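You operate a simulated robot arm through the tools that you are given. There is no shell and no other tool.

Carry out the task below with a simulated two-armed robot. There is one attempt and no reset: what you move stays moved.

TASK
Power up machine two, open out its drum and jog the mark to the top.
Fine: air knob to mid before the chuck lever goes to grip; roller lever, speed knob, turn and seat buttons stay.
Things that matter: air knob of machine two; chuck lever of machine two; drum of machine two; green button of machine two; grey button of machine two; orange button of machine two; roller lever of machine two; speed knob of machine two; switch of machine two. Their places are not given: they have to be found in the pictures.

It is judged by the outcome, as a careful person would: the job done as asked, and still so three seconds after it is handed in. It fails if anything else is knocked over, pushed out of place, dropped, spilled or broken.

THE ROBOT
Two 7-joint arms with fingered hands on one trunk that stands fixed in place. Base frame: the origin is at the foot of the trunk, x ahead of it, y to its left, z up. Readings come in mm, rad, newtons and seconds.
The left shoulder is at [51, 152, 1147], the right one opposite. With the tool pointing down near the work surface each hand reaches from about 100 to 780 mm from the base axis, measured 20 degrees to its own side. Payload 3.8 kg a hand.
The tool frame of a hand sits at the grasp point between the pads (the TCP): z along the fingers, y along the line on which they close. The tips reach 30 mm beyond it. The gripper opens to 104 mm; its body begins 35 mm behind the TCP. The gripper is a hand of 5 fingers: y runs from the thumb to the fingers, the wrist lies at [-15, -104, -178] in the tool frame, and closing takes about 1.5 s.
Orientation is told as [roll, pitch, yaw] about the base's x, y, z axes, in that order, counted from this pose: with the fingers straight down and the wrist toward the robot, the tool's x, y and z point along [0, 1, 0], [1, 0, 0] and [0, 0, -1] of the base frame.

THE INTERFACE
- The arms move only by the tool jog_arm. It takes "left_motion", "right_motion" or both (then of equal length, played together; a hand with none holds still); each is a list of rows, each an object of numbers (a shift or turn left out is 0, a gripper value left out holds the last): "tx", "ty", "tz": the shift along the base's x, y, z in units of 30 mm (1.0 is 30 mm); "wx", "wy", "wz": the turn, a rotation vector about the base's x, y, z in units of 6 degrees (1.0 is 6 degrees); "jaw": the finger opening in mm, from 0 to 104. In form: [{"tx": .., "ty": .., "tz": .., "wx": .., "wy": .., "wz": .., "jaw": ..}, ...]. A call has 1 to 20 rows; each row shifts and turns the commanded pose from where the row before left it. A call with a number of a shift or a turn outside -1 to 1 is refused whole. Rows are played at 5 a second. More than 50 mm and 0.15 rad between two rows, or a gripper value outside its range, and nothing of the call is played. A pose out of reach is approached as far as the arm can. The call stops where the force on the tool passes 40 N (or 10 N more than at its start, if that is more) or the arm is blocked; 0.2 s more then pass. Each finger travels about 72 mm/s and halts on what it meets, pressing with about 23 N; the grip force reading is that of the motor and also rises with nothing between the fingers. The clock runs only during rows and for 0.2 s after the last one: add rows that do not move to give the fingers time. The reply holds the time, the measured pose of the TCP, the force on the tool along the base axes, the opening and the grip force, in the units named above and with some noise, with the torque about the TCP (base axes, N m) and any sound that the robot's microphone picked up, and new pictures: "pictures" is both (left out), scene, wrist or none (wrist: the cameras of the hands that moved).
- Cameras (640 x 400 px; columns grow to the right, rows downward): "scene" is now at [151.6, 34.5, 1320.9]; the picture's right is [0.38, -0.92, -0.05], its down [-0.35, -0.09, -0.93] and it looks along [0.85, 0.38, -0.36] (base axes); focal length 298 px, centre (320, 200). "left" rides on the left gripper at [-80, -78, -141] in its tool frame; the picture's right is [-0.78, -0.30, 0.56], its down [0.53, -0.78, 0.33] and it looks along [0.33, 0.56, 0.76] (tool axes); focal length 247 px, centre (320, 200). "right" rides on the right gripper at [80, -78, -141] in its tool frame; the picture's right is [-0.78, 0.30, -0.56], its down [-0.53, -0.78, 0.33] and it looks along [-0.33, 0.56, 0.76] (tool axes); focal length 247 px, centre (320, 200).
- move_column(by): moves the trunk up (or, below 0, down) by that many mm; the arms and the scene camera ride with it, the base frame stays. It gives what a move gives, with no picture.
- preshape(shape, hand): the hand has 5 fingers and takes this shape, open, in about a second: jaw (thumb against the fingers, like two jaws); tri (thumb and two fingers); tip (a fingertip pinch); poke (one finger out to press); point (the index stretched); flat (the hand flat); cup (the hand cupped); fist (a fist). The gripper value then closes the fingers along that shape, each until it touches; the sizes above hold for jaw. It gives what a move gives, with no picture.
- pan_tilt(pan, tilt): turns the head with the scene camera to pan (to the left, within 1.396 rad either way) and tilt (down, from -0.506 to 1.204), counted from straight ahead of the robot (the tilt from the chest, where the trunk bows). It gives what a move gives, and a new picture of the scene camera.
- measure_at(camera, pixels): for up to 12 pixels [column, row] of the newest picture of that camera ("zoom" is the newest enlarged one), the place [x, y, z] in the base frame of the surface seen there, good to about 3 mm. It takes no simulated time.
- inspect(camera, box): a new picture of the part [left, top, right, bottom] of that camera's present view, enlarged. It takes no simulated time.
- job_done(): hands the job in; it is judged then, once.

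Unless the task says otherwise, let go and move clear before handing in.

The tools are called after "Request:" as a command line: name --argument value ..., lists and objects as JSON in quotes. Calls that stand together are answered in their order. jog_arm: Moves the arms, as the interface text tells. Its arguments: {"type":"object","properties":{"left_motion":{"type":"array","items":{"type":"object","properties":{"tx":{"type":"number"},"ty":{"type":"number"},"tz":{"type":"number"},"wx":{"type":"number"},"wy":{"type":"number"},"wz":{"type":"number"},"jaw":{"type":"number"}}}},"right_motion":{"type":"array","items":{"type":"object","properties":{"tx":{"type":"number"},"ty":{"type":"number"},"tz":{"type":"number"},"wx":{"type":"number"},"wy":{"type":"number"},"wz":{"type":"number"},"jaw":{"type":"number"}}}},"pictures":{"type":"string","enum":["both","scene","wrist","none"]}},"required":[]} The other tools are called the same way: move_column (by) moves the trunk up or down; preshape (shape, hand) gives the hand a shape; pan_tilt (pan, tilt) turns the head that bears the scene camera; measure_at (camera, pixels) gives the place of the surface under pixels of a picture; inspect (camera, box) takes an enlarged picture of a part of a camera's view; job_done () hands the job in.

At the start:

```text
time: 0.0
left_eef_pos: [426.8, 417.2, 1205.7]
left_tcp_rot: [-0.001, 0.0, 0.001]
left_wrist_force: [0.0, -0.5, 0.5]
left_wrist_torque: [0.02, -0.03, 0.01]
left_opening: 103.7
left_grasp_force: 0.0
left_shape: jaw
right_eef_pos: [547.3, 49.0, 1193.0]
right_tcp_rot: [0.0, 0.002, 0.001]
right_wrist_force: [-0.1, 0.3, -0.8]
right_wrist_torque: [0.0, -0.03, -0.01]
right_opening: 103.4
right_grasp_force: 0.1
right_shape: jaw
trunk travel left (down, up): [-225.0, 231.0]
head pan, tilt (commanded): [0.398, 0.236]
```

scene: 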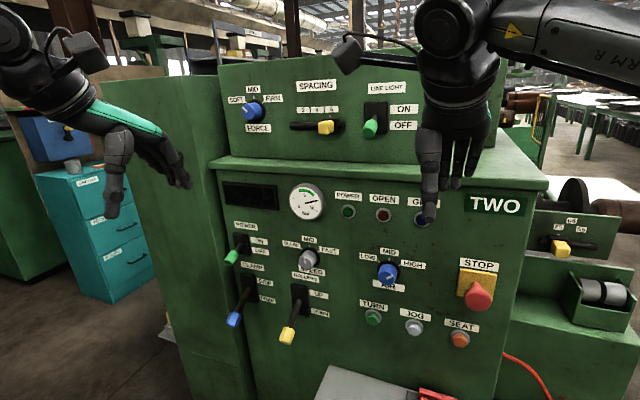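
right: 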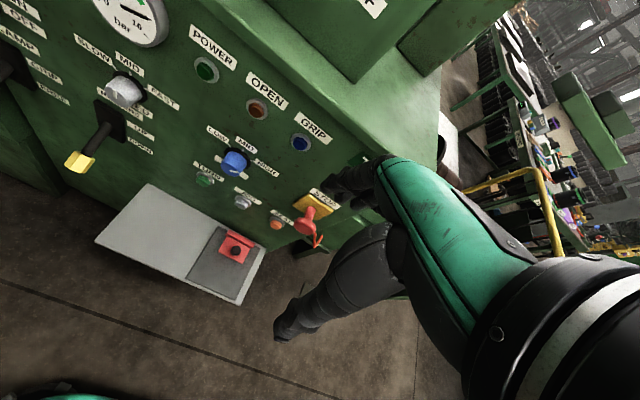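
left: 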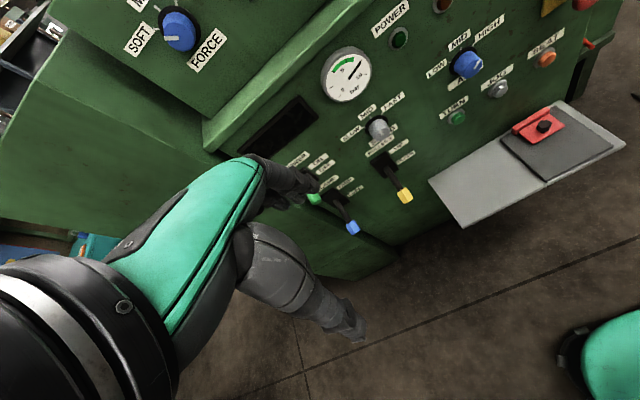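

The scene picture shows machine TWO's front panel: power switch near (233,257), clamp lever (236,318), roller lever (290,335), speed knob (308,260), air knob (388,272), buttons at (373,317), (414,327), (460,339). I'll enlarge the panel to read the labels.

Request:
inspect --camera "scene" --box '[210, 170, 370, 350]'

Request:
inspect --camera "scene" --box '[340, 170, 540, 360]'

Request:
inspect --camera "scene" --box '[480, 150, 640, 350]'

Request:
inspect --camera "left" --box '[260, 0, 640, 250]'

```text
2.22 times, centred on (290, 260) of scene
```

zoom: 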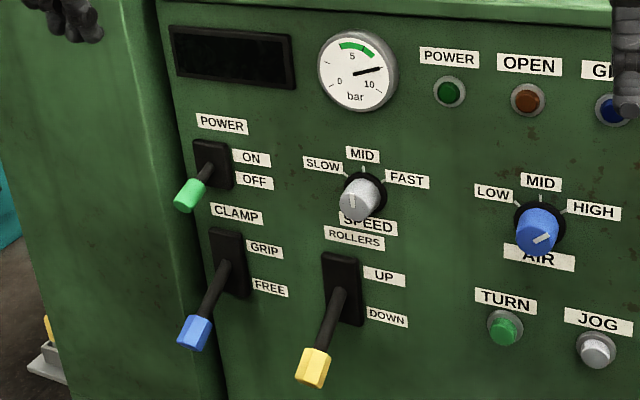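

```text
2.11 times, centred on (440, 265) of scene
```

zoom: 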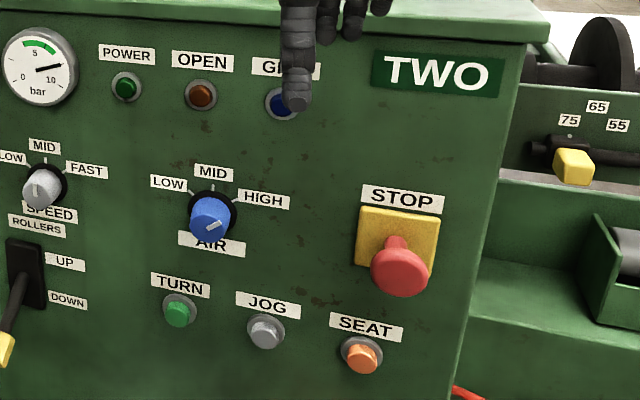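

```text
2.00 times, centred on (560, 250) of scene
```

zoom: 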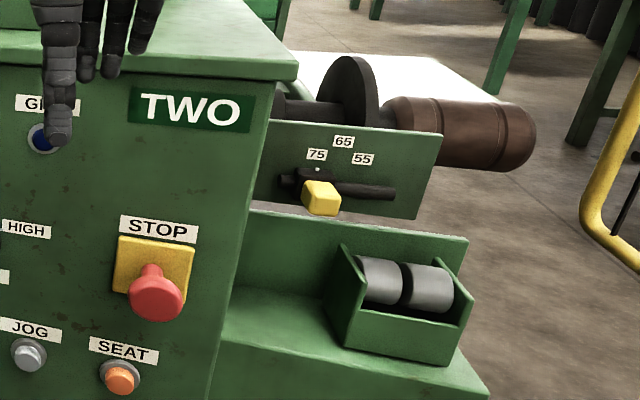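

```text
1.60 times, centred on (450, 125) of left
```

zoom: 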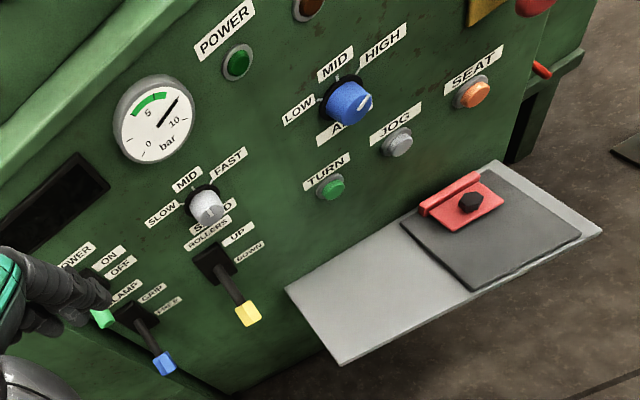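

The lamps, air knob (pointer at HIGH), power switch (down, OFF), clamp lever (down, FREE) and the drum at the right are visible. I'll measure the places of these parts.

Request:
measure_at --camera "scene" --pixels '[[232, 257], [242, 243], [235, 319], [248, 285], [388, 272], [414, 327], [373, 317], [460, 339], [308, 260], [289, 335], [300, 290], [478, 295]]'

Request:
measure_at --camera "scene" --pixels '[[340, 235], [440, 240], [260, 300], [340, 350], [440, 370], [607, 205], [625, 207], [575, 200], [560, 248], [605, 290], [225, 300], [510, 250]]'

```text
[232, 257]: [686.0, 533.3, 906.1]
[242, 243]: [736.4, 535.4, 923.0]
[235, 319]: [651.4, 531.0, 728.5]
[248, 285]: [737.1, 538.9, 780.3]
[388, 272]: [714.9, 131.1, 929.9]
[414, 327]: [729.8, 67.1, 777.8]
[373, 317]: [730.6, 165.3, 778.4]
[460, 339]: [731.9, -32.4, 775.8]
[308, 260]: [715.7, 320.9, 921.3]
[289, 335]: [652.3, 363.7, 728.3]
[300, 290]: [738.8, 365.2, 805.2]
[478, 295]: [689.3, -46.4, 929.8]
```

```text
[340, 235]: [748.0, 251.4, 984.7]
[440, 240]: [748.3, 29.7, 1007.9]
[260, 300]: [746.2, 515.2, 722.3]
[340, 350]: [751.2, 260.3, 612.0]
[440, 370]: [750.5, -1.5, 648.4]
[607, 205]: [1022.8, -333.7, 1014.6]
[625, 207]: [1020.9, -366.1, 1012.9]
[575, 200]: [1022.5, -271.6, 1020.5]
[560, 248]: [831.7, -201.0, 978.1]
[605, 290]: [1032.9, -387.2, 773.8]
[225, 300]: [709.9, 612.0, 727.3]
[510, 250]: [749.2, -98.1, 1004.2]
```

The panel face lies at about x=748 and faces the robot; the levers stand out to x≈651 and the knobs to x≈715. I'll turn the head down to see the whole panel and the shelf below it.

Request:
pan_tilt --pan 0.3 --tilt 0.6

```text
time: 0.8
left_eef_pos: [426.3, 416.4, 1204.9]
left_tcp_rot: [0.001, -0.001, 0.0]
left_wrist_force: [0.3, 0.1, 0.1]
left_wrist_torque: [-0.02, 0.02, 0.02]
left_opening: 103.7
left_grasp_force: 0.1
left_shape: jaw
right_eef_pos: [547.0, 47.8, 1193.3]
right_tcp_rot: [0.001, 0.001, 0.0]
right_wrist_force: [0.2, 0.7, -1.1]
right_wrist_torque: [0.0, -0.03, 0.0]
right_opening: 103.5
right_grasp_force: 0.1
right_shape: jaw
trunk travel left (down, up): [-225.0, 231.0]
head pan, tilt (commanded): [0.3, 0.6]
```

scene: 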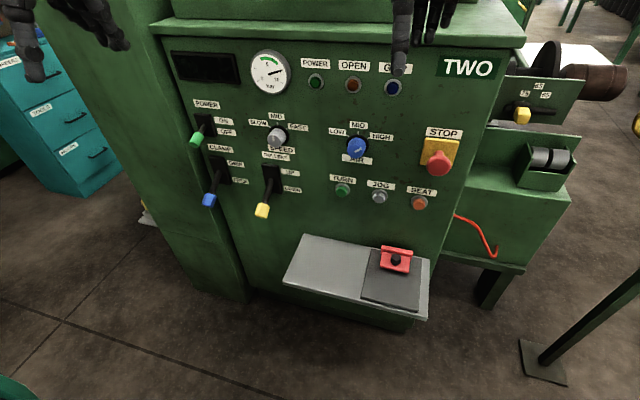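

Request:
measure_at --camera "scene" --pixels '[[300, 240], [290, 280], [420, 310], [395, 262], [428, 262], [490, 250], [560, 190], [200, 220], [180, 100], [530, 40], [440, 165], [470, 340]]'

Request:
inspect --camera "scene" --box '[480, 30, 640, 130]'

Request:
inspect --camera "scene" --box '[300, 100, 460, 220]'

Request:
inspect --camera "scene" --box '[160, 90, 320, 220]'

```text
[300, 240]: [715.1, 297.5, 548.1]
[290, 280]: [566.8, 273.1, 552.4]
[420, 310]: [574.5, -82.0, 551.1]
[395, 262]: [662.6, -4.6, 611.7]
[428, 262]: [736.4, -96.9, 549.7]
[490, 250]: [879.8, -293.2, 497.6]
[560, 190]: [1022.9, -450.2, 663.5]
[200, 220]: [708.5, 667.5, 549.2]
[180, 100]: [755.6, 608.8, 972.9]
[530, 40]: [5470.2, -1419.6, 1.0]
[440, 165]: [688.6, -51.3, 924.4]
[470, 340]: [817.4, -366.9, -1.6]
```

```text
4.00 times, centred on (560, 80) of scene
```

zoom: 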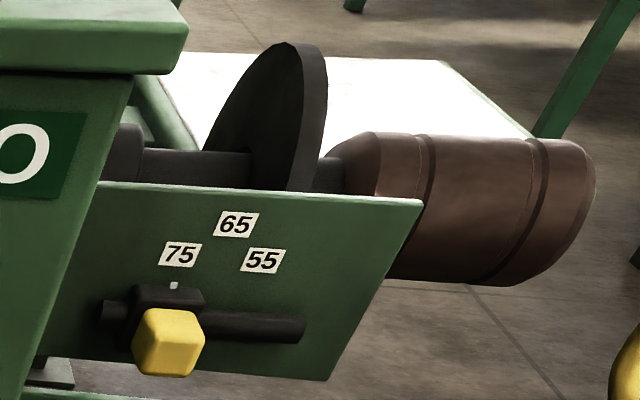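

```text
3.33 times, centred on (380, 160) of scene
```

zoom: 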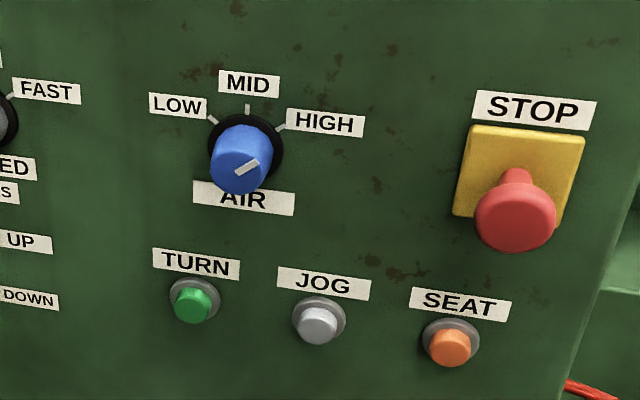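

```text
3.08 times, centred on (240, 155) of scene
```

zoom: 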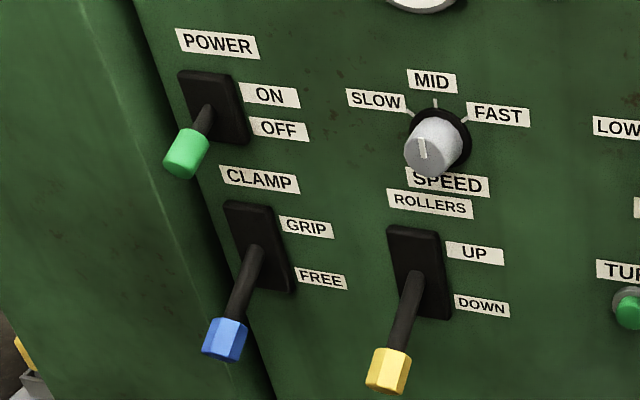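

The panel layout is clear: air knob points at HIGH, speed knob at MID, both levers down, power OFF, shelf at z≈550. Lowering the trunk by 180 mm will bring both arms to the panel's height; nothing lies beneath the hands.

Request:
move_column --by -180

Request:
pan_tilt --pan 0.3 --tilt 0.35

```text
time: 2.8
left_eef_pos: [427.1, 416.0, 1025.9]
left_tcp_rot: [0.0, -0.003, 0.001]
left_wrist_force: [-0.7, 0.5, -0.1]
left_wrist_torque: [0.07, -0.01, 0.01]
left_opening: 103.3
left_grasp_force: 0.1
left_shape: jaw
right_eef_pos: [546.5, 47.3, 1014.4]
right_tcp_rot: [-0.001, 0.0, 0.001]
right_wrist_force: [0.1, -0.1, -0.1]
right_wrist_torque: [0.0, 0.0, 0.02]
right_opening: 103.6
right_grasp_force: 0.1
right_shape: jaw
trunk travel left (down, up): [-45.0, 411.0]
head pan, tilt (commanded): [0.3, 0.6]
```

```text
time: 3.6
left_eef_pos: [426.9, 417.9, 1024.8]
left_tcp_rot: [0.0, 0.0, 0.002]
left_wrist_force: [-0.2, -0.7, 0.5]
left_wrist_torque: [-0.01, -0.04, 0.01]
left_opening: 104.0
left_grasp_force: 0.0
left_shape: jaw
right_eef_pos: [547.7, 49.2, 1013.3]
right_tcp_rot: [0.0, 0.002, 0.0]
right_wrist_force: [-0.1, 0.5, 0.9]
right_wrist_torque: [-0.02, -0.01, 0.01]
right_opening: 103.7
right_grasp_force: 0.1
right_shape: jaw
trunk travel left (down, up): [-45.0, 411.0]
head pan, tilt (commanded): [0.3, 0.351]
```

scene: 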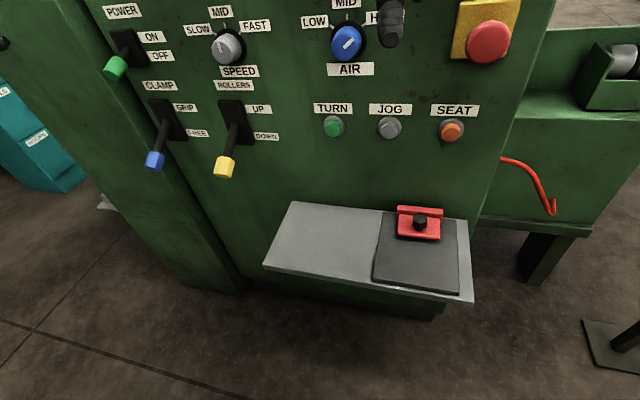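

The view now sits too low, with the power switch at (115,65) near the top edge. I'll tilt the head up and read the air knob closely.

Request:
pan_tilt --pan 0.2 --tilt 0.0

```text
time: 4.4
left_eef_pos: [427.0, 416.2, 1026.0]
left_tcp_rot: [0.001, -0.001, 0.0]
left_wrist_force: [0.2, -0.9, -0.2]
left_wrist_torque: [-0.02, 0.01, 0.03]
left_opening: 103.7
left_grasp_force: 0.0
left_shape: jaw
right_eef_pos: [547.3, 48.0, 1013.9]
right_tcp_rot: [0.0, 0.002, -0.001]
right_wrist_force: [0.6, -0.4, 0.7]
right_wrist_torque: [0.0, 0.03, 0.0]
right_opening: 103.3
right_grasp_force: 0.1
right_shape: jaw
trunk travel left (down, up): [-45.0, 411.0]
head pan, tilt (commanded): [0.201, 0.0]
```

scene: 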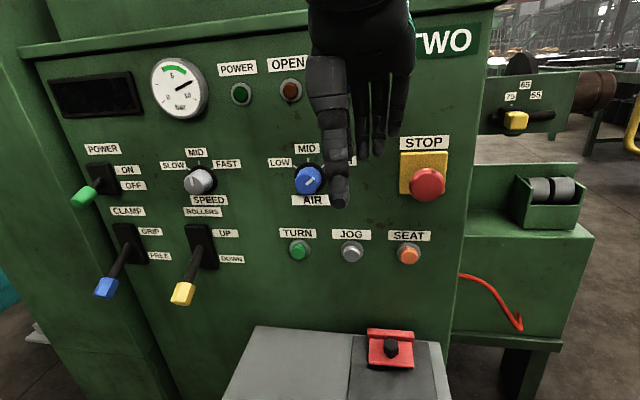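

The panel is now well framed. I'll measure the switch and lever plates, their handles, and the air knob and its ticks in enlarged views.

Request:
inspect --camera "scene" --box '[60, 130, 260, 310]'

Request:
measure_at --camera "zoom" --pixels '[[90, 110], [140, 120], [110, 220], [150, 235], [75, 210], [190, 300], [265, 420], [240, 330], [140, 505], [170, 490], [415, 370], [390, 525]]'

Request:
inspect --camera "scene" --box '[260, 130, 380, 280]'

```text
2.22 times, centred on (160, 220) of scene
```

zoom: 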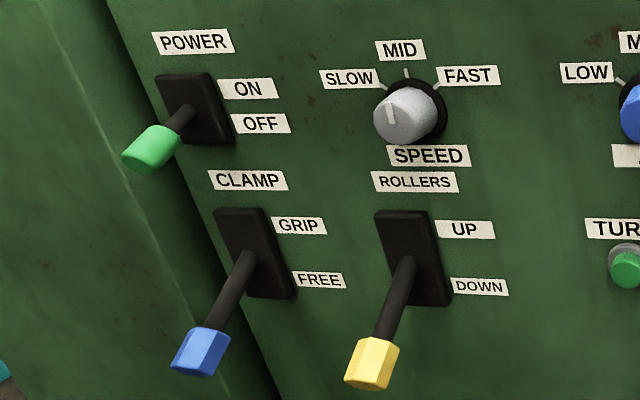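

```text
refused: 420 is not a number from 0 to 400
```

```text
2.67 times, centred on (320, 205) of scene
```

zoom: 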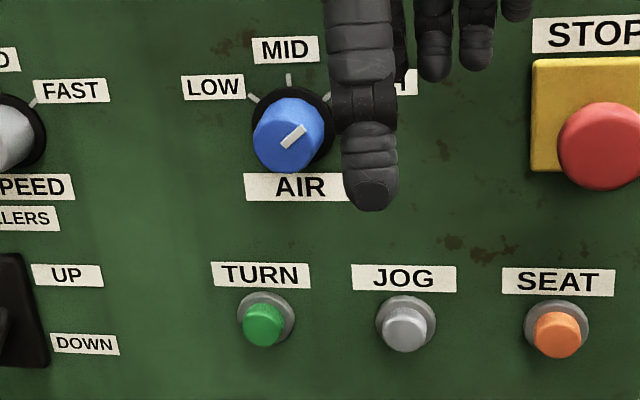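

Request:
measure_at --camera "zoom" --pixels '[[290, 133], [289, 78], [252, 98], [270, 150], [310, 110], [258, 135], [322, 135], [404, 330], [404, 325], [264, 325], [405, 298], [290, 90]]'

Request:
inspect --camera "scene" --box '[60, 130, 260, 310]'

Request:
measure_at --camera "zoom" --pixels '[[160, 78], [208, 78], [175, 125], [228, 140], [130, 152], [158, 145], [218, 212], [262, 212], [290, 295], [240, 260], [185, 360], [205, 350]]'

```text
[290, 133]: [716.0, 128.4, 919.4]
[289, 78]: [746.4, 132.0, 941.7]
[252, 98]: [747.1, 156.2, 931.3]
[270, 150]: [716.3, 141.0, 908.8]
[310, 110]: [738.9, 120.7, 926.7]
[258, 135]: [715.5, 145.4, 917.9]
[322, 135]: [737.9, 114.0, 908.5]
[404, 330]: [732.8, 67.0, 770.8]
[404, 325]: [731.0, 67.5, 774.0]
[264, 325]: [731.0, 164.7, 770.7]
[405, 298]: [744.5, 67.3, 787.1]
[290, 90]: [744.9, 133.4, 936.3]
```

```text
2.22 times, centred on (160, 220) of scene
```

zoom: 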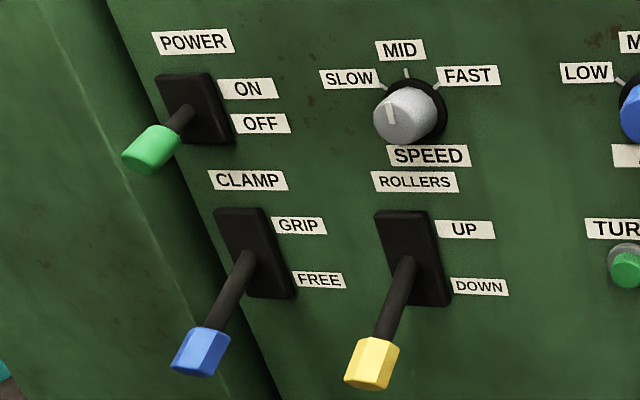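

```text
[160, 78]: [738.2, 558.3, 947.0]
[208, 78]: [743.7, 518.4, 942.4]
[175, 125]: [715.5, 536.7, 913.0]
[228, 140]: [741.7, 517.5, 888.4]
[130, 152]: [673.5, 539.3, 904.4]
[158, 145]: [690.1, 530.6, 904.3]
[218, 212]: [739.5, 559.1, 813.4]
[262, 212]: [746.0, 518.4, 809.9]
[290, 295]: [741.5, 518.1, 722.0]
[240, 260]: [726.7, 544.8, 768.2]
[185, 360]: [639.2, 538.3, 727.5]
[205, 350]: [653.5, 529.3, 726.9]
```

The power switch handle runs from about (715,537,913) to (673,539,900), pivot near (742,538,917); the clamp handle tip is at about (638,538,722). I'll bring the left hand round so its fingers point forward, in front of the power switch.

Request:
jog_arm --left_motion '[{"tx": 0.32, "ty": 0.27, "tz": -0.29, "wy": -1}, {"tx": 0.32, "ty": 0.27, "tz": -0.29, "wy": -1}, {"tx": 0.32, "ty": 0.27, "tz": -0.29, "wy": -1}, {"tx": 0.32, "ty": 0.27, "tz": -0.29, "wy": -1}, {"tx": 0.32, "ty": 0.27, "tz": -0.29, "wy": -1}, {"tx": 0.32, "ty": 0.27, "tz": -0.29, "wy": -1}, {"tx": 0.32, "ty": 0.27, "tz": -0.29, "wy": -1}, {"tx": 0.32, "ty": 0.27, "tz": -0.29, "wy": -1}, {"tx": 0.32, "ty": 0.27, "tz": -0.29, "wy": -1}, {"tx": 0.32, "ty": 0.27, "tz": -0.29, "wy": -1}, {"tx": 0.32, "ty": 0.27, "tz": -0.29, "wy": -1}, {"tx": 0.32, "ty": 0.27, "tz": -0.29, "wy": -1}, {"tx": 0.32, "ty": 0.27, "tz": -0.29, "wy": -1}, {"tx": 0.32, "ty": 0.27, "tz": -0.29, "wy": -1}, {"tx": 0.32, "ty": 0.27, "tz": -0.29, "wy": -1}, {}]'

```text
time: 7.8
left_eef_pos: [570.6, 538.1, 895.3]
left_tcp_rot: [-2.662, -1.568, 2.663]
left_wrist_force: [0.1, -0.7, 1.4]
left_wrist_torque: [-0.03, -0.02, -0.01]
left_opening: 103.6
left_grasp_force: 0.1
left_shape: jaw
right_eef_pos: [547.1, 48.6, 1013.4]
right_tcp_rot: [0.0, 0.0, 0.001]
right_wrist_force: [0.3, 0.5, 0.8]
right_wrist_torque: [-0.01, 0.01, -0.01]
right_opening: 103.7
right_grasp_force: 0.1
right_shape: jaw
trunk travel left (down, up): [-45.0, 411.0]
head pan, tilt (commanded): [0.201, 0.0]
```

scene: 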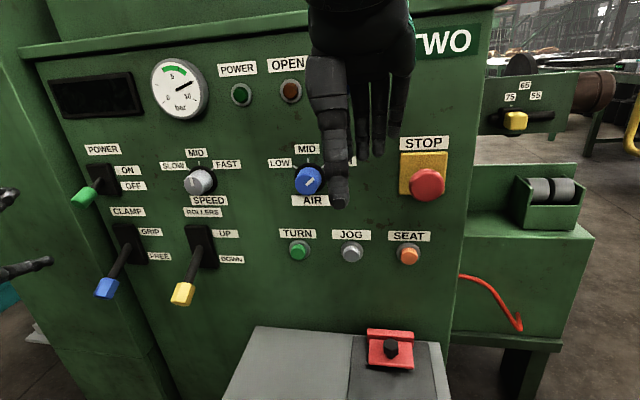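
left: 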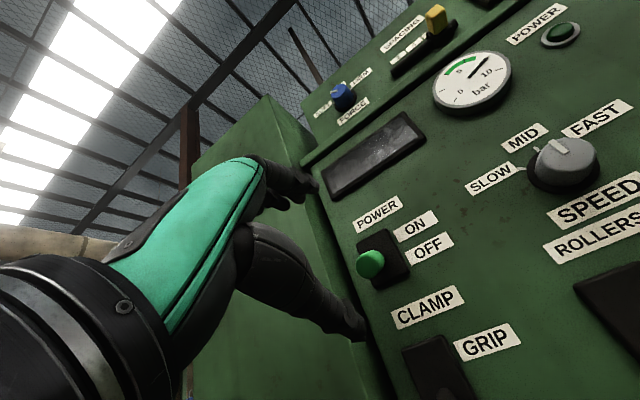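

The hand reached the pose; the wrist camera shows the green switch at (373,263) between thumb and fingers. I'll pan the head left to see the hand approach.

Request:
pan_tilt --pan 0.5 --tilt 0.0

```text
time: 8.6
left_eef_pos: [570.8, 538.8, 894.6]
left_tcp_rot: [-0.658, -1.571, 0.657]
left_wrist_force: [-0.4, 0.1, 0.1]
left_wrist_torque: [0.03, 0.03, 0.01]
left_opening: 103.8
left_grasp_force: 0.0
left_shape: jaw
right_eef_pos: [546.6, 48.3, 1013.2]
right_tcp_rot: [0.001, 0.002, -0.002]
right_wrist_force: [-0.4, 0.3, -0.1]
right_wrist_torque: [0.04, 0.03, -0.03]
right_opening: 103.6
right_grasp_force: 0.0
right_shape: jaw
trunk travel left (down, up): [-45.0, 411.0]
head pan, tilt (commanded): [0.499, 0.0]
```

scene: 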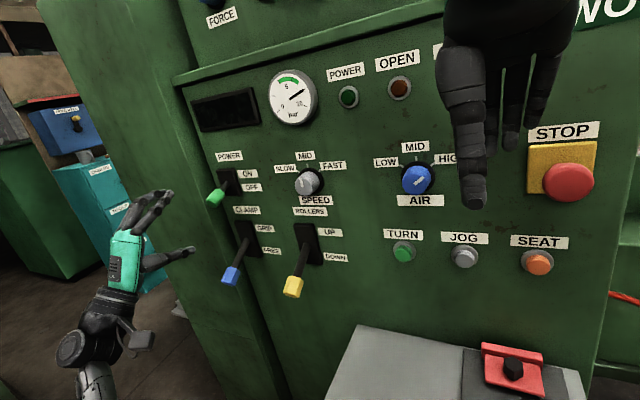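

The left hand is lined up in front of the power switch, with fingers above and thumb below its height. I'll move forward about 110 mm so the handle comes between thumb and fingers.

Request:
jog_arm --left_motion '[{"tx": 0.7}, {"tx": 0.7}, {"tx": 0.7}, {"tx": 0.7}, {"tx": 0.7}, {}]'

```text
time: 10.0
left_eef_pos: [676.4, 538.1, 894.8]
left_tcp_rot: [-0.313, -1.571, 0.314]
left_wrist_force: [-0.4, -0.3, 0.0]
left_wrist_torque: [0.01, 0.03, 0.01]
left_opening: 103.7
left_grasp_force: 0.0
left_shape: jaw
right_eef_pos: [545.8, 49.3, 1012.7]
right_tcp_rot: [0.0, 0.002, 0.0]
right_wrist_force: [-0.9, 0.5, -0.9]
right_wrist_torque: [-0.06, -0.01, 0.03]
right_opening: 103.2
right_grasp_force: 0.0
right_shape: jaw
trunk travel left (down, up): [-45.0, 411.0]
head pan, tilt (commanded): [0.499, 0.0]
```

scene: 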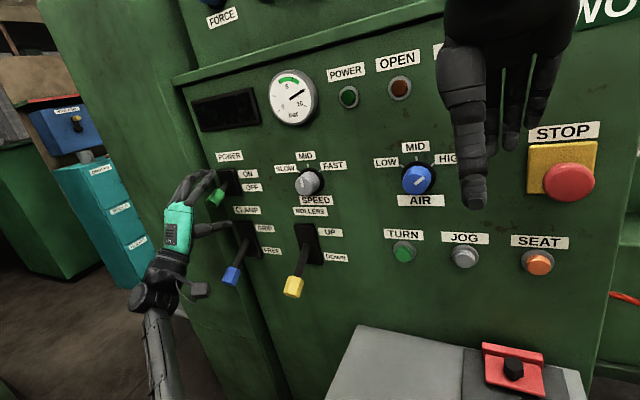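
left: 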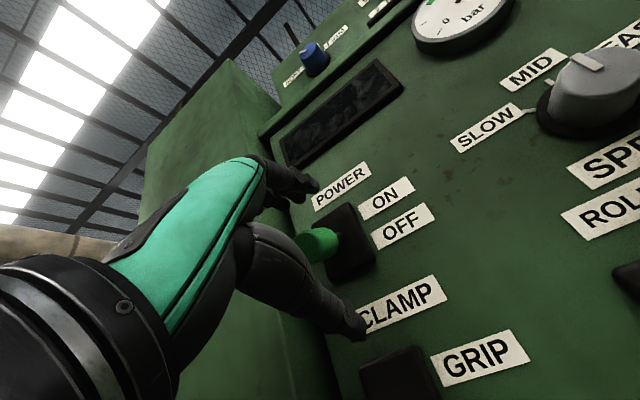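

The green handle at (318,245) in the wrist view is between thumb and fingers. I'll close on it.

Request:
jog_arm --left_motion '[{"jaw": 15}, {"jaw": 15}, {"jaw": 15}, {"jaw": 15}, {"jaw": 15}, {"jaw": 15}, {"jaw": 15}, {"jaw": 15}]'

```text
time: 11.8
left_eef_pos: [675.9, 538.0, 896.3]
left_tcp_rot: [2.459, -1.571, -2.458]
left_wrist_force: [0.3, -1.4, 4.9]
left_wrist_torque: [0.05, -0.3, -0.04]
left_opening: 20.1
left_grasp_force: 23.4
left_shape: jaw
right_eef_pos: [546.3, 46.4, 1013.8]
right_tcp_rot: [0.001, 0.0, 0.0]
right_wrist_force: [0.8, -0.6, 0.2]
right_wrist_torque: [0.0, 0.0, -0.02]
right_opening: 103.8
right_grasp_force: 0.0
right_shape: jaw
trunk travel left (down, up): [-45.0, 411.0]
head pan, tilt (commanded): [0.499, 0.0]
```

scene: 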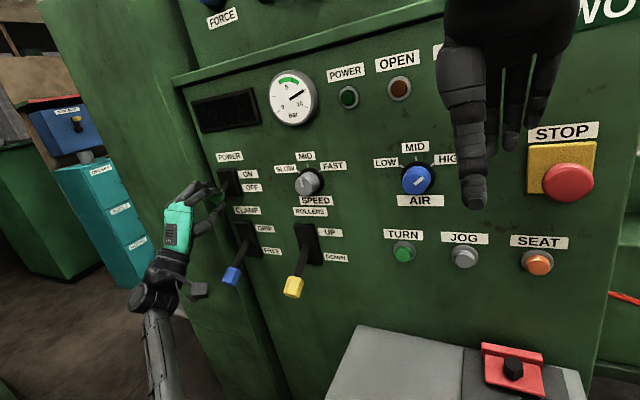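
left: 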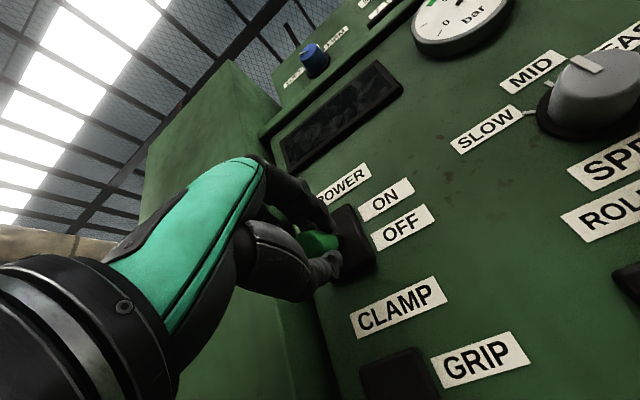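

The handle is gripped (opening 20 mm, 23 N). I'll lift it about 40 mm along its arc, turning the hand a little with the lever.

Request:
jog_arm --left_motion '[{"tz": 0.25, "wy": 0.7, "tx": -0.03}, {"tz": 0.25, "wy": 0.7, "tx": -0.03}, {"tz": 0.25, "wy": 0.7}, {"tz": 0.25, "wy": 0.7}, {"tz": 0.25, "wy": 0.7, "tx": 0.03}, {"tz": 0.2, "wy": 0.5, "tx": 0.03}, {}]'

```text
time: 13.4
left_eef_pos: [676.8, 537.2, 936.3]
left_tcp_rot: [-0.003, -1.146, 0.0]
left_wrist_force: [-7.2, -7.3, -11.6]
left_wrist_torque: [0.01, 0.42, -0.21]
left_opening: 20.3
left_grasp_force: 22.8
left_shape: jaw
right_eef_pos: [547.2, 47.5, 1012.2]
right_tcp_rot: [0.001, 0.001, -0.001]
right_wrist_force: [0.0, -1.0, -0.3]
right_wrist_torque: [0.02, 0.0, 0.0]
right_opening: 103.7
right_grasp_force: 0.0
right_shape: jaw
trunk travel left (down, up): [-45.0, 411.0]
head pan, tilt (commanded): [0.499, 0.0]
heard: click
```

scene: 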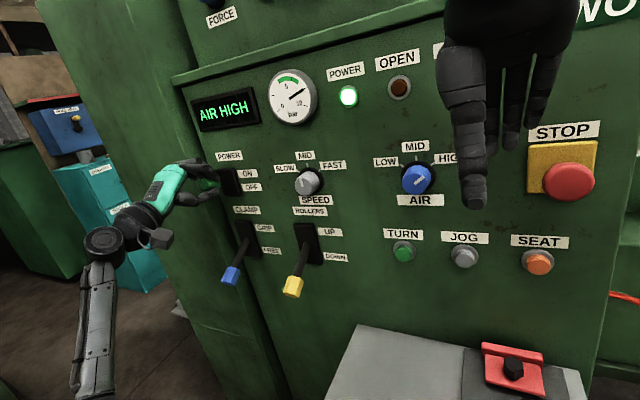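
left: 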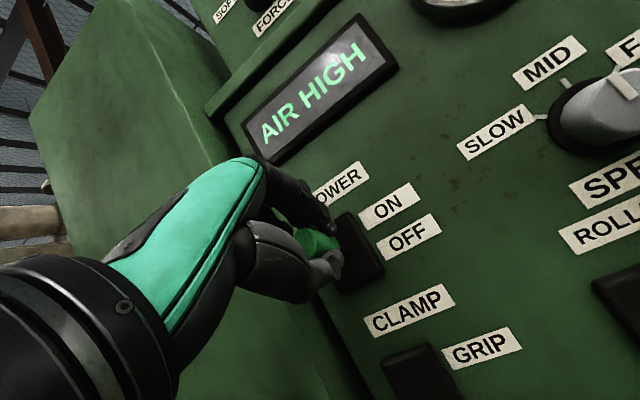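

There was a click, the POWER lamp is lit at (348,96) and the display reads "AIR HIGH". I'll release the switch and back off along the finger direction.

Request:
jog_arm --left_motion '[{"jaw": 104}, {"jaw": 104}, {"jaw": 104}, {"jaw": 104}, {"jaw": 104}, {"jaw": 104}, {"jaw": 104}, {"jaw": 104}, {"tx": -0.6, "tz": 0.2}, {"tx": -0.7, "tz": 0.28}, {"tx": -0.8, "tz": 0.3}, {"tx": -0.9, "tz": 0.3}, {"tx": -0.9, "tz": 0.0}, {}]'

```text
time: 16.4
left_eef_pos: [559.7, 539.2, 969.9]
left_tcp_rot: [0.001, -1.152, 0.002]
left_wrist_force: [0.9, 0.4, 0.4]
left_wrist_torque: [-0.01, 0.01, -0.02]
left_opening: 103.9
left_grasp_force: 0.0
left_shape: jaw
right_eef_pos: [547.9, 48.9, 1013.2]
right_tcp_rot: [-0.001, 0.001, 0.0]
right_wrist_force: [-0.2, 0.4, 0.5]
right_wrist_torque: [-0.02, 0.02, 0.03]
right_opening: 103.8
right_grasp_force: 0.2
right_shape: jaw
trunk travel left (down, up): [-45.0, 411.0]
head pan, tilt (commanded): [0.499, 0.0]
```

scene: 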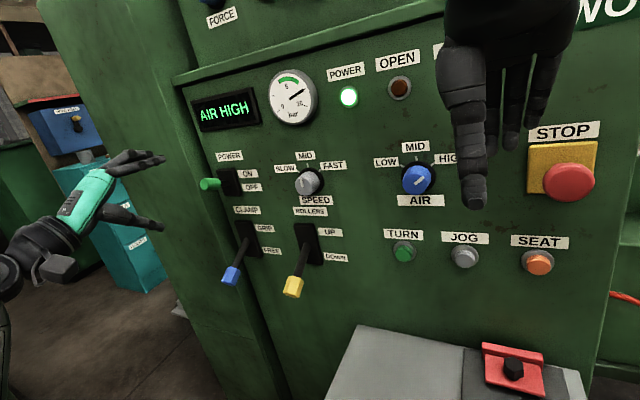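
left: 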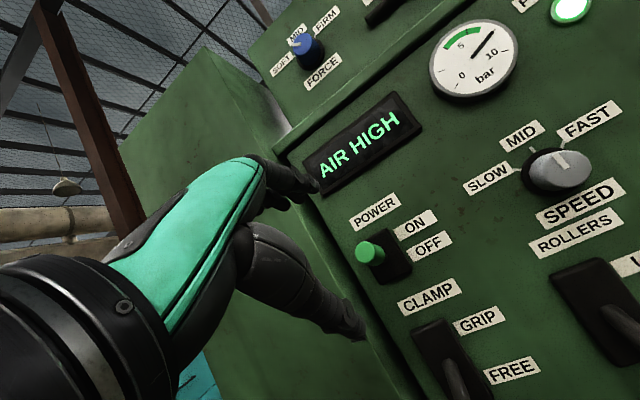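

The switch handle now stands at ON and the left hand is clear. Next I'll bring the right hand round, fingers forward, in front of the air knob at about (716,130,915).

Request:
jog_arm --right_motion '[{"tx": 0.16, "ty": 0.183, "tz": -0.22, "wy": -1}, {"tx": 0.16, "ty": 0.183, "tz": -0.22, "wy": -1}, {"tx": 0.16, "ty": 0.183, "tz": -0.22, "wy": -1}, {"tx": 0.16, "ty": 0.183, "tz": -0.22, "wy": -1}, {"tx": 0.16, "ty": 0.183, "tz": -0.22, "wy": -1}, {"tx": 0.16, "ty": 0.183, "tz": -0.22, "wy": -1}, {"tx": 0.16, "ty": 0.183, "tz": -0.22, "wy": -1}, {"tx": 0.16, "ty": 0.183, "tz": -0.22, "wy": -1}, {"tx": 0.16, "ty": 0.183, "tz": -0.22, "wy": -1}, {"tx": 0.16, "ty": 0.183, "tz": -0.22, "wy": -1}, {"tx": 0.16, "ty": 0.183, "tz": -0.22, "wy": -1}, {"tx": 0.16, "ty": 0.183, "tz": -0.22, "wy": -1}, {"tx": 0.16, "ty": 0.183, "tz": -0.22, "wy": -1}, {"tx": 0.16, "ty": 0.183, "tz": -0.22, "wy": -1}, {"tx": 0.16, "ty": 0.183, "tz": -0.22, "wy": -1}, {}]' --pictures "wrist"

Request:
pan_tilt --pan 0.2 --tilt 0.0

```text
time: 19.8
left_eef_pos: [559.0, 537.8, 971.0]
left_tcp_rot: [-0.001, -1.152, 0.0]
left_wrist_force: [-0.2, 0.2, -0.1]
left_wrist_torque: [0.01, 0.01, 0.01]
left_opening: 103.7
left_grasp_force: 0.1
left_shape: jaw
right_eef_pos: [619.0, 129.6, 914.1]
right_tcp_rot: [2.336, -1.57, -2.335]
right_wrist_force: [0.2, 0.3, -0.7]
right_wrist_torque: [-0.03, 0.02, 0.04]
right_opening: 103.9
right_grasp_force: 0.0
right_shape: jaw
trunk travel left (down, up): [-45.0, 411.0]
head pan, tilt (commanded): [0.499, 0.0]
```

right: 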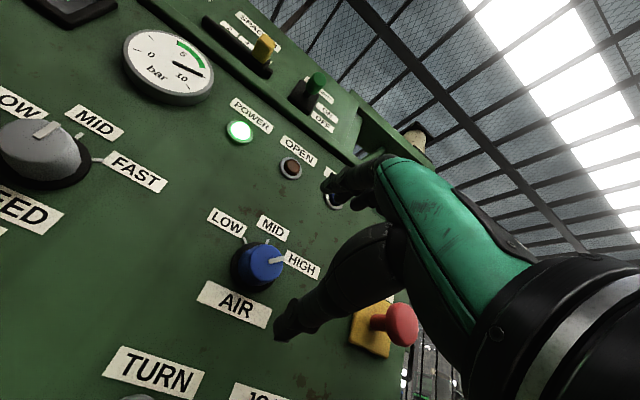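

```text
time: 20.6
left_eef_pos: [558.8, 539.0, 970.9]
left_tcp_rot: [-0.001, -1.152, -0.001]
left_wrist_force: [-0.6, -0.5, 0.7]
left_wrist_torque: [0.01, 0.0, 0.0]
left_opening: 103.7
left_grasp_force: 0.1
left_shape: jaw
right_eef_pos: [620.6, 128.6, 913.9]
right_tcp_rot: [0.534, -1.565, -0.538]
right_wrist_force: [-0.3, -0.4, 0.0]
right_wrist_torque: [-0.03, 0.0, 0.0]
right_opening: 103.8
right_grasp_force: 0.0
right_shape: jaw
trunk travel left (down, up): [-45.0, 411.0]
head pan, tilt (commanded): [0.201, 0.0]
```

scene: 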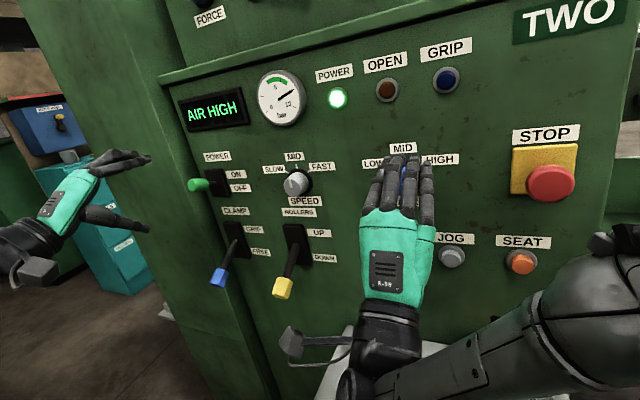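

The wrist camera shows the air knob at (262,262) clearly. I'll measure its face and ticks to get its centre.

Request:
inspect --camera "right" --box '[180, 190, 340, 340]'

Request:
measure_at --camera "right" --pixels '[[266, 262], [275, 262], [266, 248], [283, 257], [258, 270], [244, 241], [267, 241], [285, 252], [250, 262], [262, 278], [240, 262], [255, 285]]'

```text
2.67 times, centred on (260, 265) of right
```

zoom: 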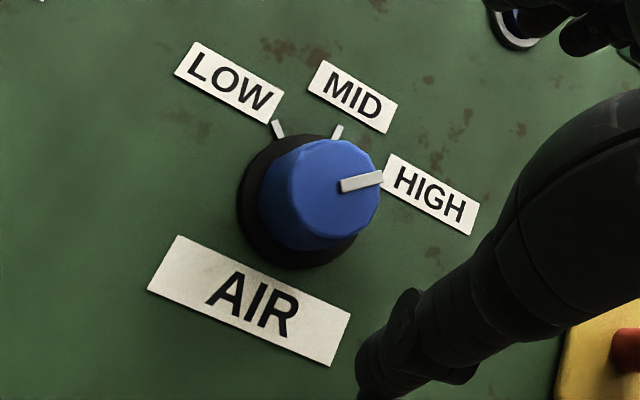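

```text
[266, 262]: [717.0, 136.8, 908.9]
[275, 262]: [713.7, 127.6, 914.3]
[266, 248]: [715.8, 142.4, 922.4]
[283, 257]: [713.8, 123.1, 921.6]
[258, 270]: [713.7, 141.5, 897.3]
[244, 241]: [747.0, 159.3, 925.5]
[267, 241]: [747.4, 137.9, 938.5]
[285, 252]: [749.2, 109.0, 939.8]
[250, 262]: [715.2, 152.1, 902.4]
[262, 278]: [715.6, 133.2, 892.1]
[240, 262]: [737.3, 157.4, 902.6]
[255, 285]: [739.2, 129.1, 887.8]
```

The knob's face is centred at about (717,135,910) with radius about 20 mm, pointer at HIGH; ticks put MID straight up. I'll advance the right hand around it.

Request:
jog_arm --right_motion '[{"tx": 0.7, "ty": 0.17, "tz": -0.1}, {"tx": 0.7}, {"tx": 0.7}, {"tx": 0.4}, {"tx": 0.3}, {}]'

```text
time: 22.0
left_eef_pos: [558.4, 538.6, 970.8]
left_tcp_rot: [-0.001, -1.152, -0.001]
left_wrist_force: [0.1, -0.2, 0.3]
left_wrist_torque: [-0.01, -0.02, 0.0]
left_opening: 103.4
left_grasp_force: 0.0
left_shape: jaw
right_eef_pos: [694.2, 121.1, 925.6]
right_tcp_rot: [0.225, -1.563, -0.232]
right_wrist_force: [0.2, 0.3, 0.7]
right_wrist_torque: [0.03, -0.02, 0.0]
right_opening: 103.9
right_grasp_force: 0.0
right_shape: jaw
right hand out of reach, approached as far as the arm can: row 1, 2, 3, 4, 5
trunk travel left (down, up): [-45.0, 411.0]
head pan, tilt (commanded): [0.201, 0.0]
```

scene: 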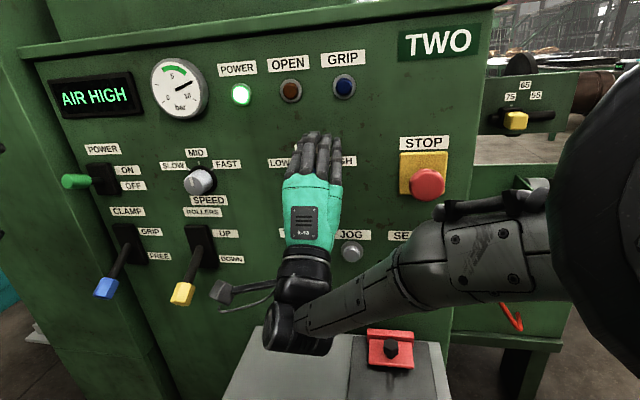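
right: 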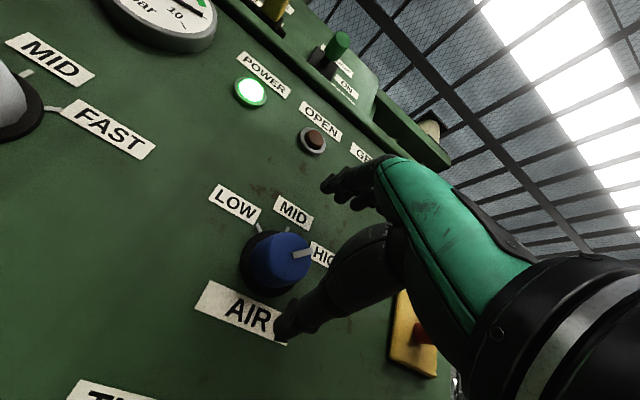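

The right arm couldn't reach the knob (stopped at (694,121,926), "out of reach"), and its elbow hides the drum; the knob wasn't touched. I'll withdraw the right arm to the right and back with fingers down, and use the left hand for the knob.

Request:
jog_arm --right_motion '[{"tx": -0.9}, {"tx": -0.9}, {"tx": -0.9}, {"tx": -0.9}, {"tx": -0.55, "ty": -0.74, "tz": -0.13, "wy": 1}, {"tx": -0.55, "ty": -0.74, "tz": -0.13, "wy": 1}, {"tx": -0.55, "ty": -0.74, "tz": -0.13, "wy": 1}, {"tx": -0.55, "ty": -0.74, "tz": -0.13, "wy": 1}, {"tx": -0.55, "ty": -0.74, "tz": -0.13, "wy": 1}, {"tx": -0.55, "ty": -0.74, "tz": -0.13, "wy": 1}, {"tx": -0.55, "ty": -0.74, "tz": -0.13, "wy": 1}, {"tx": -0.55, "ty": -0.74, "tz": -0.13, "wy": 1}, {"tx": -0.55, "ty": -0.74, "tz": -0.13, "wy": 1}, {"tx": -0.55, "ty": -0.74, "tz": -0.13, "wy": 1}, {"tx": -0.55, "ty": -0.74, "tz": -0.13, "wy": 1}, {"tx": -0.55, "ty": -0.74, "tz": -0.13, "wy": 1}, {"tx": -0.55, "ty": -0.74, "tz": -0.13, "wy": 1}, {"tx": -0.55, "ty": -0.74, "tz": -0.13, "wy": 1}, {"tx": -0.55, "ty": -0.74, "tz": -0.13, "wy": 1}]'

```text
time: 26.0
left_eef_pos: [558.7, 538.1, 971.4]
left_tcp_rot: [0.0, -1.151, -0.001]
left_wrist_force: [-0.1, 0.3, 0.0]
left_wrist_torque: [0.01, -0.01, 0.01]
left_opening: 103.7
left_grasp_force: 0.0
left_shape: jaw
right_eef_pos: [421.0, -126.1, 898.0]
right_tcp_rot: [0.0, 0.001, 0.001]
right_wrist_force: [0.1, -0.3, 0.6]
right_wrist_torque: [0.01, 0.0, 0.01]
right_opening: 103.7
right_grasp_force: 0.0
right_shape: jaw
right hand out of reach, approached as far as the arm can: row 10, 11, 12, 13, 14, 15, 16, 17, 18, 19
trunk travel left (down, up): [-45.0, 411.0]
head pan, tilt (commanded): [0.201, 0.0]
```

scene: 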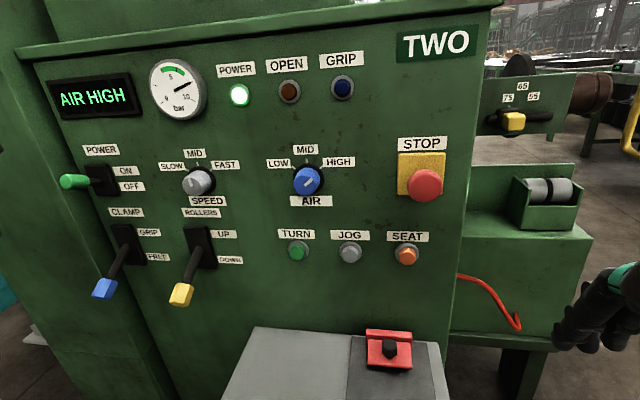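
right: 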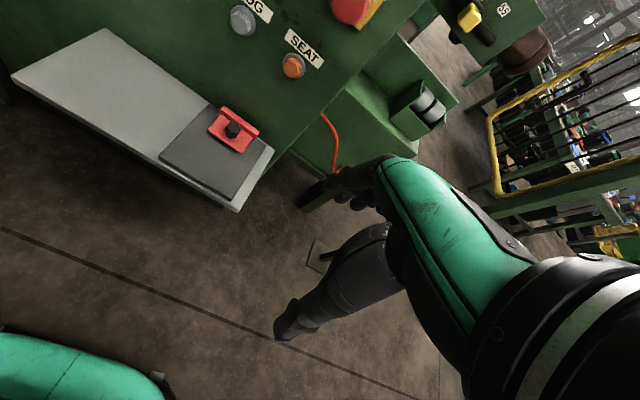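

The view is clear now and the right arm is parked. I'll bring the left hand across in front of the air knob, fingers forward and rolled about +48° so it can turn the knob counter-clockwise.

Request:
jog_arm --left_motion '[{"ty": -0.84, "tz": -0.125, "wy": -1}, {"ty": -0.84, "tz": -0.125, "wy": -1}, {"ty": -0.84, "tz": -0.125, "wy": -1}, {"ty": -0.84, "tz": -0.125, "wy": -1}, {"ty": -0.84, "tz": -0.125, "wx": 0.8}, {"ty": -0.84, "tz": -0.125, "wx": 0.8}, {"ty": -0.84, "tz": -0.125, "wx": 0.8}, {"ty": -0.84, "tz": -0.125, "wx": 0.8}, {"ty": -0.84, "tz": -0.125, "wx": 0.8}, {"ty": -0.84, "tz": -0.125, "wx": 0.8}, {"ty": -0.84, "tz": -0.125, "wx": 0.8, "tx": 0.2}, {"ty": -0.84, "tz": -0.125, "wx": 0.8, "tx": 0.2}, {"ty": -0.84, "tz": -0.125, "wx": 0.8, "tx": 0.3}, {"ty": -0.84, "tz": -0.125, "wx": 0.8, "tx": 0.3}, {"ty": -0.84, "tz": -0.125, "tx": 0.3}, {"ty": -0.84, "tz": -0.125, "tx": 0.3}, {}]'

```text
time: 29.6
left_eef_pos: [607.2, 135.2, 909.0]
left_tcp_rot: [1.572, -0.733, -1.571]
left_wrist_force: [-0.2, -0.3, -1.1]
left_wrist_torque: [-0.01, 0.0, 0.02]
left_opening: 103.9
left_grasp_force: 0.0
left_shape: jaw
right_eef_pos: [421.4, -123.4, 896.8]
right_tcp_rot: [0.002, 0.004, 0.0]
right_wrist_force: [0.6, 0.4, 0.0]
right_wrist_torque: [0.01, 0.02, -0.04]
right_opening: 103.7
right_grasp_force: 0.0
right_shape: jaw
trunk travel left (down, up): [-45.0, 411.0]
head pan, tilt (commanded): [0.201, 0.0]
```

scene: 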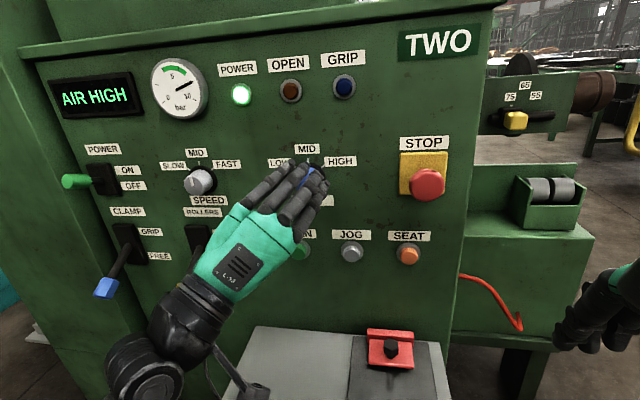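
left: 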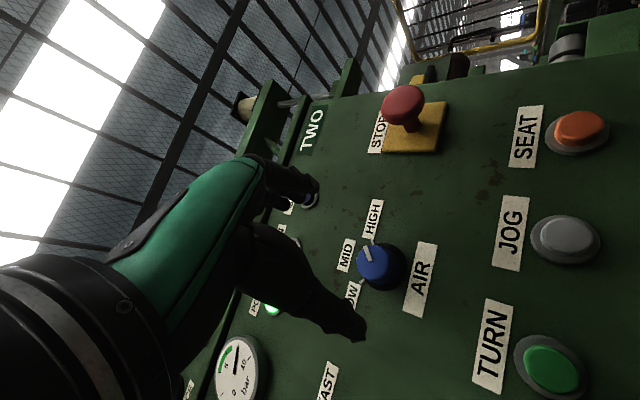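

The pose was reached and the knob at (378,265) in the wrist view lies on the hand's axis. I'll advance about 95 mm so the fingers surround the knob.

Request:
jog_arm --left_motion '[{"tx": 0.7}, {"tx": 0.7}, {"tx": 0.7}, {"tx": 0.6}, {"tx": 0.45}, {}]'

```text
time: 31.0
left_eef_pos: [699.5, 135.4, 910.1]
left_tcp_rot: [1.571, -0.734, -1.57]
left_wrist_force: [-0.7, 0.5, -0.3]
left_wrist_torque: [-0.01, 0.03, 0.02]
left_opening: 103.5
left_grasp_force: 0.1
left_shape: jaw
right_eef_pos: [421.8, -125.9, 897.7]
right_tcp_rot: [-0.002, 0.003, 0.0]
right_wrist_force: [-0.8, -0.5, -0.2]
right_wrist_torque: [-0.04, 0.02, 0.03]
right_opening: 103.9
right_grasp_force: 0.0
right_shape: jaw
trunk travel left (down, up): [-45.0, 411.0]
head pan, tilt (commanded): [0.201, 0.0]
```

scene: 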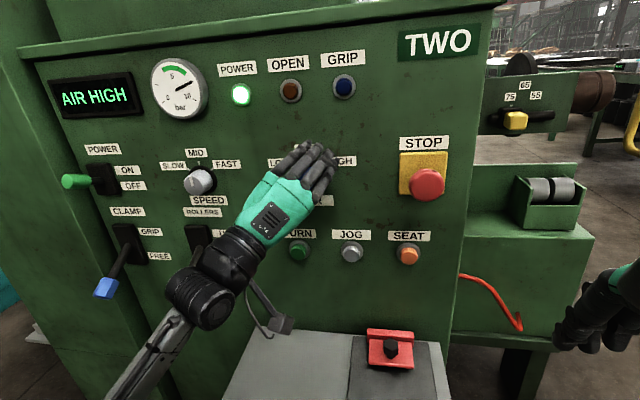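
left: 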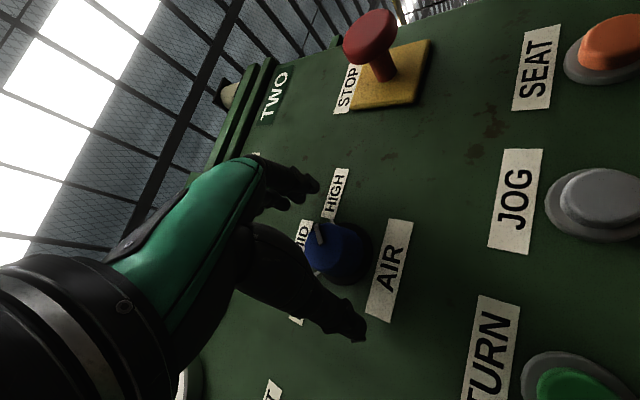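

The hand is at x=699.5 with the knob between thumb and fingers. I'll go 7 mm further in and close on the knob.

Request:
jog_arm --left_motion '[{"tx": 0.22}, {"jaw": 30}, {"jaw": 30}, {"jaw": 30}, {"jaw": 30}, {"jaw": 30}, {"jaw": 30}, {"jaw": 30}, {"jaw": 30}]'

```text
time: 33.0
left_eef_pos: [706.8, 135.5, 908.7]
left_tcp_rot: [1.569, -0.732, -1.569]
left_wrist_force: [-1.7, 2.1, -2.5]
left_wrist_torque: [0.05, 0.07, 0.05]
left_opening: 32.5
left_grasp_force: 22.9
left_shape: jaw
right_eef_pos: [421.9, -125.2, 897.4]
right_tcp_rot: [-0.001, 0.005, 0.002]
right_wrist_force: [0.3, -0.5, 0.4]
right_wrist_torque: [0.02, -0.02, -0.01]
right_opening: 104.0
right_grasp_force: 0.0
right_shape: jaw
trunk travel left (down, up): [-45.0, 411.0]
head pan, tilt (commanded): [0.201, 0.0]
```

scene: 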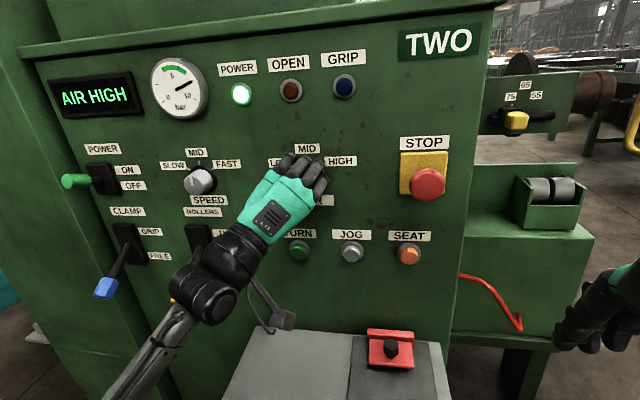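
left: 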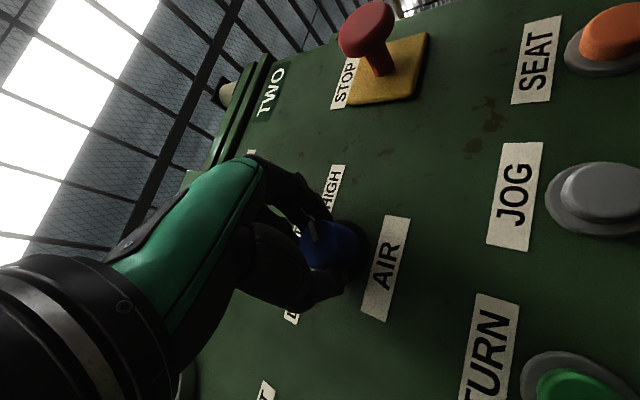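

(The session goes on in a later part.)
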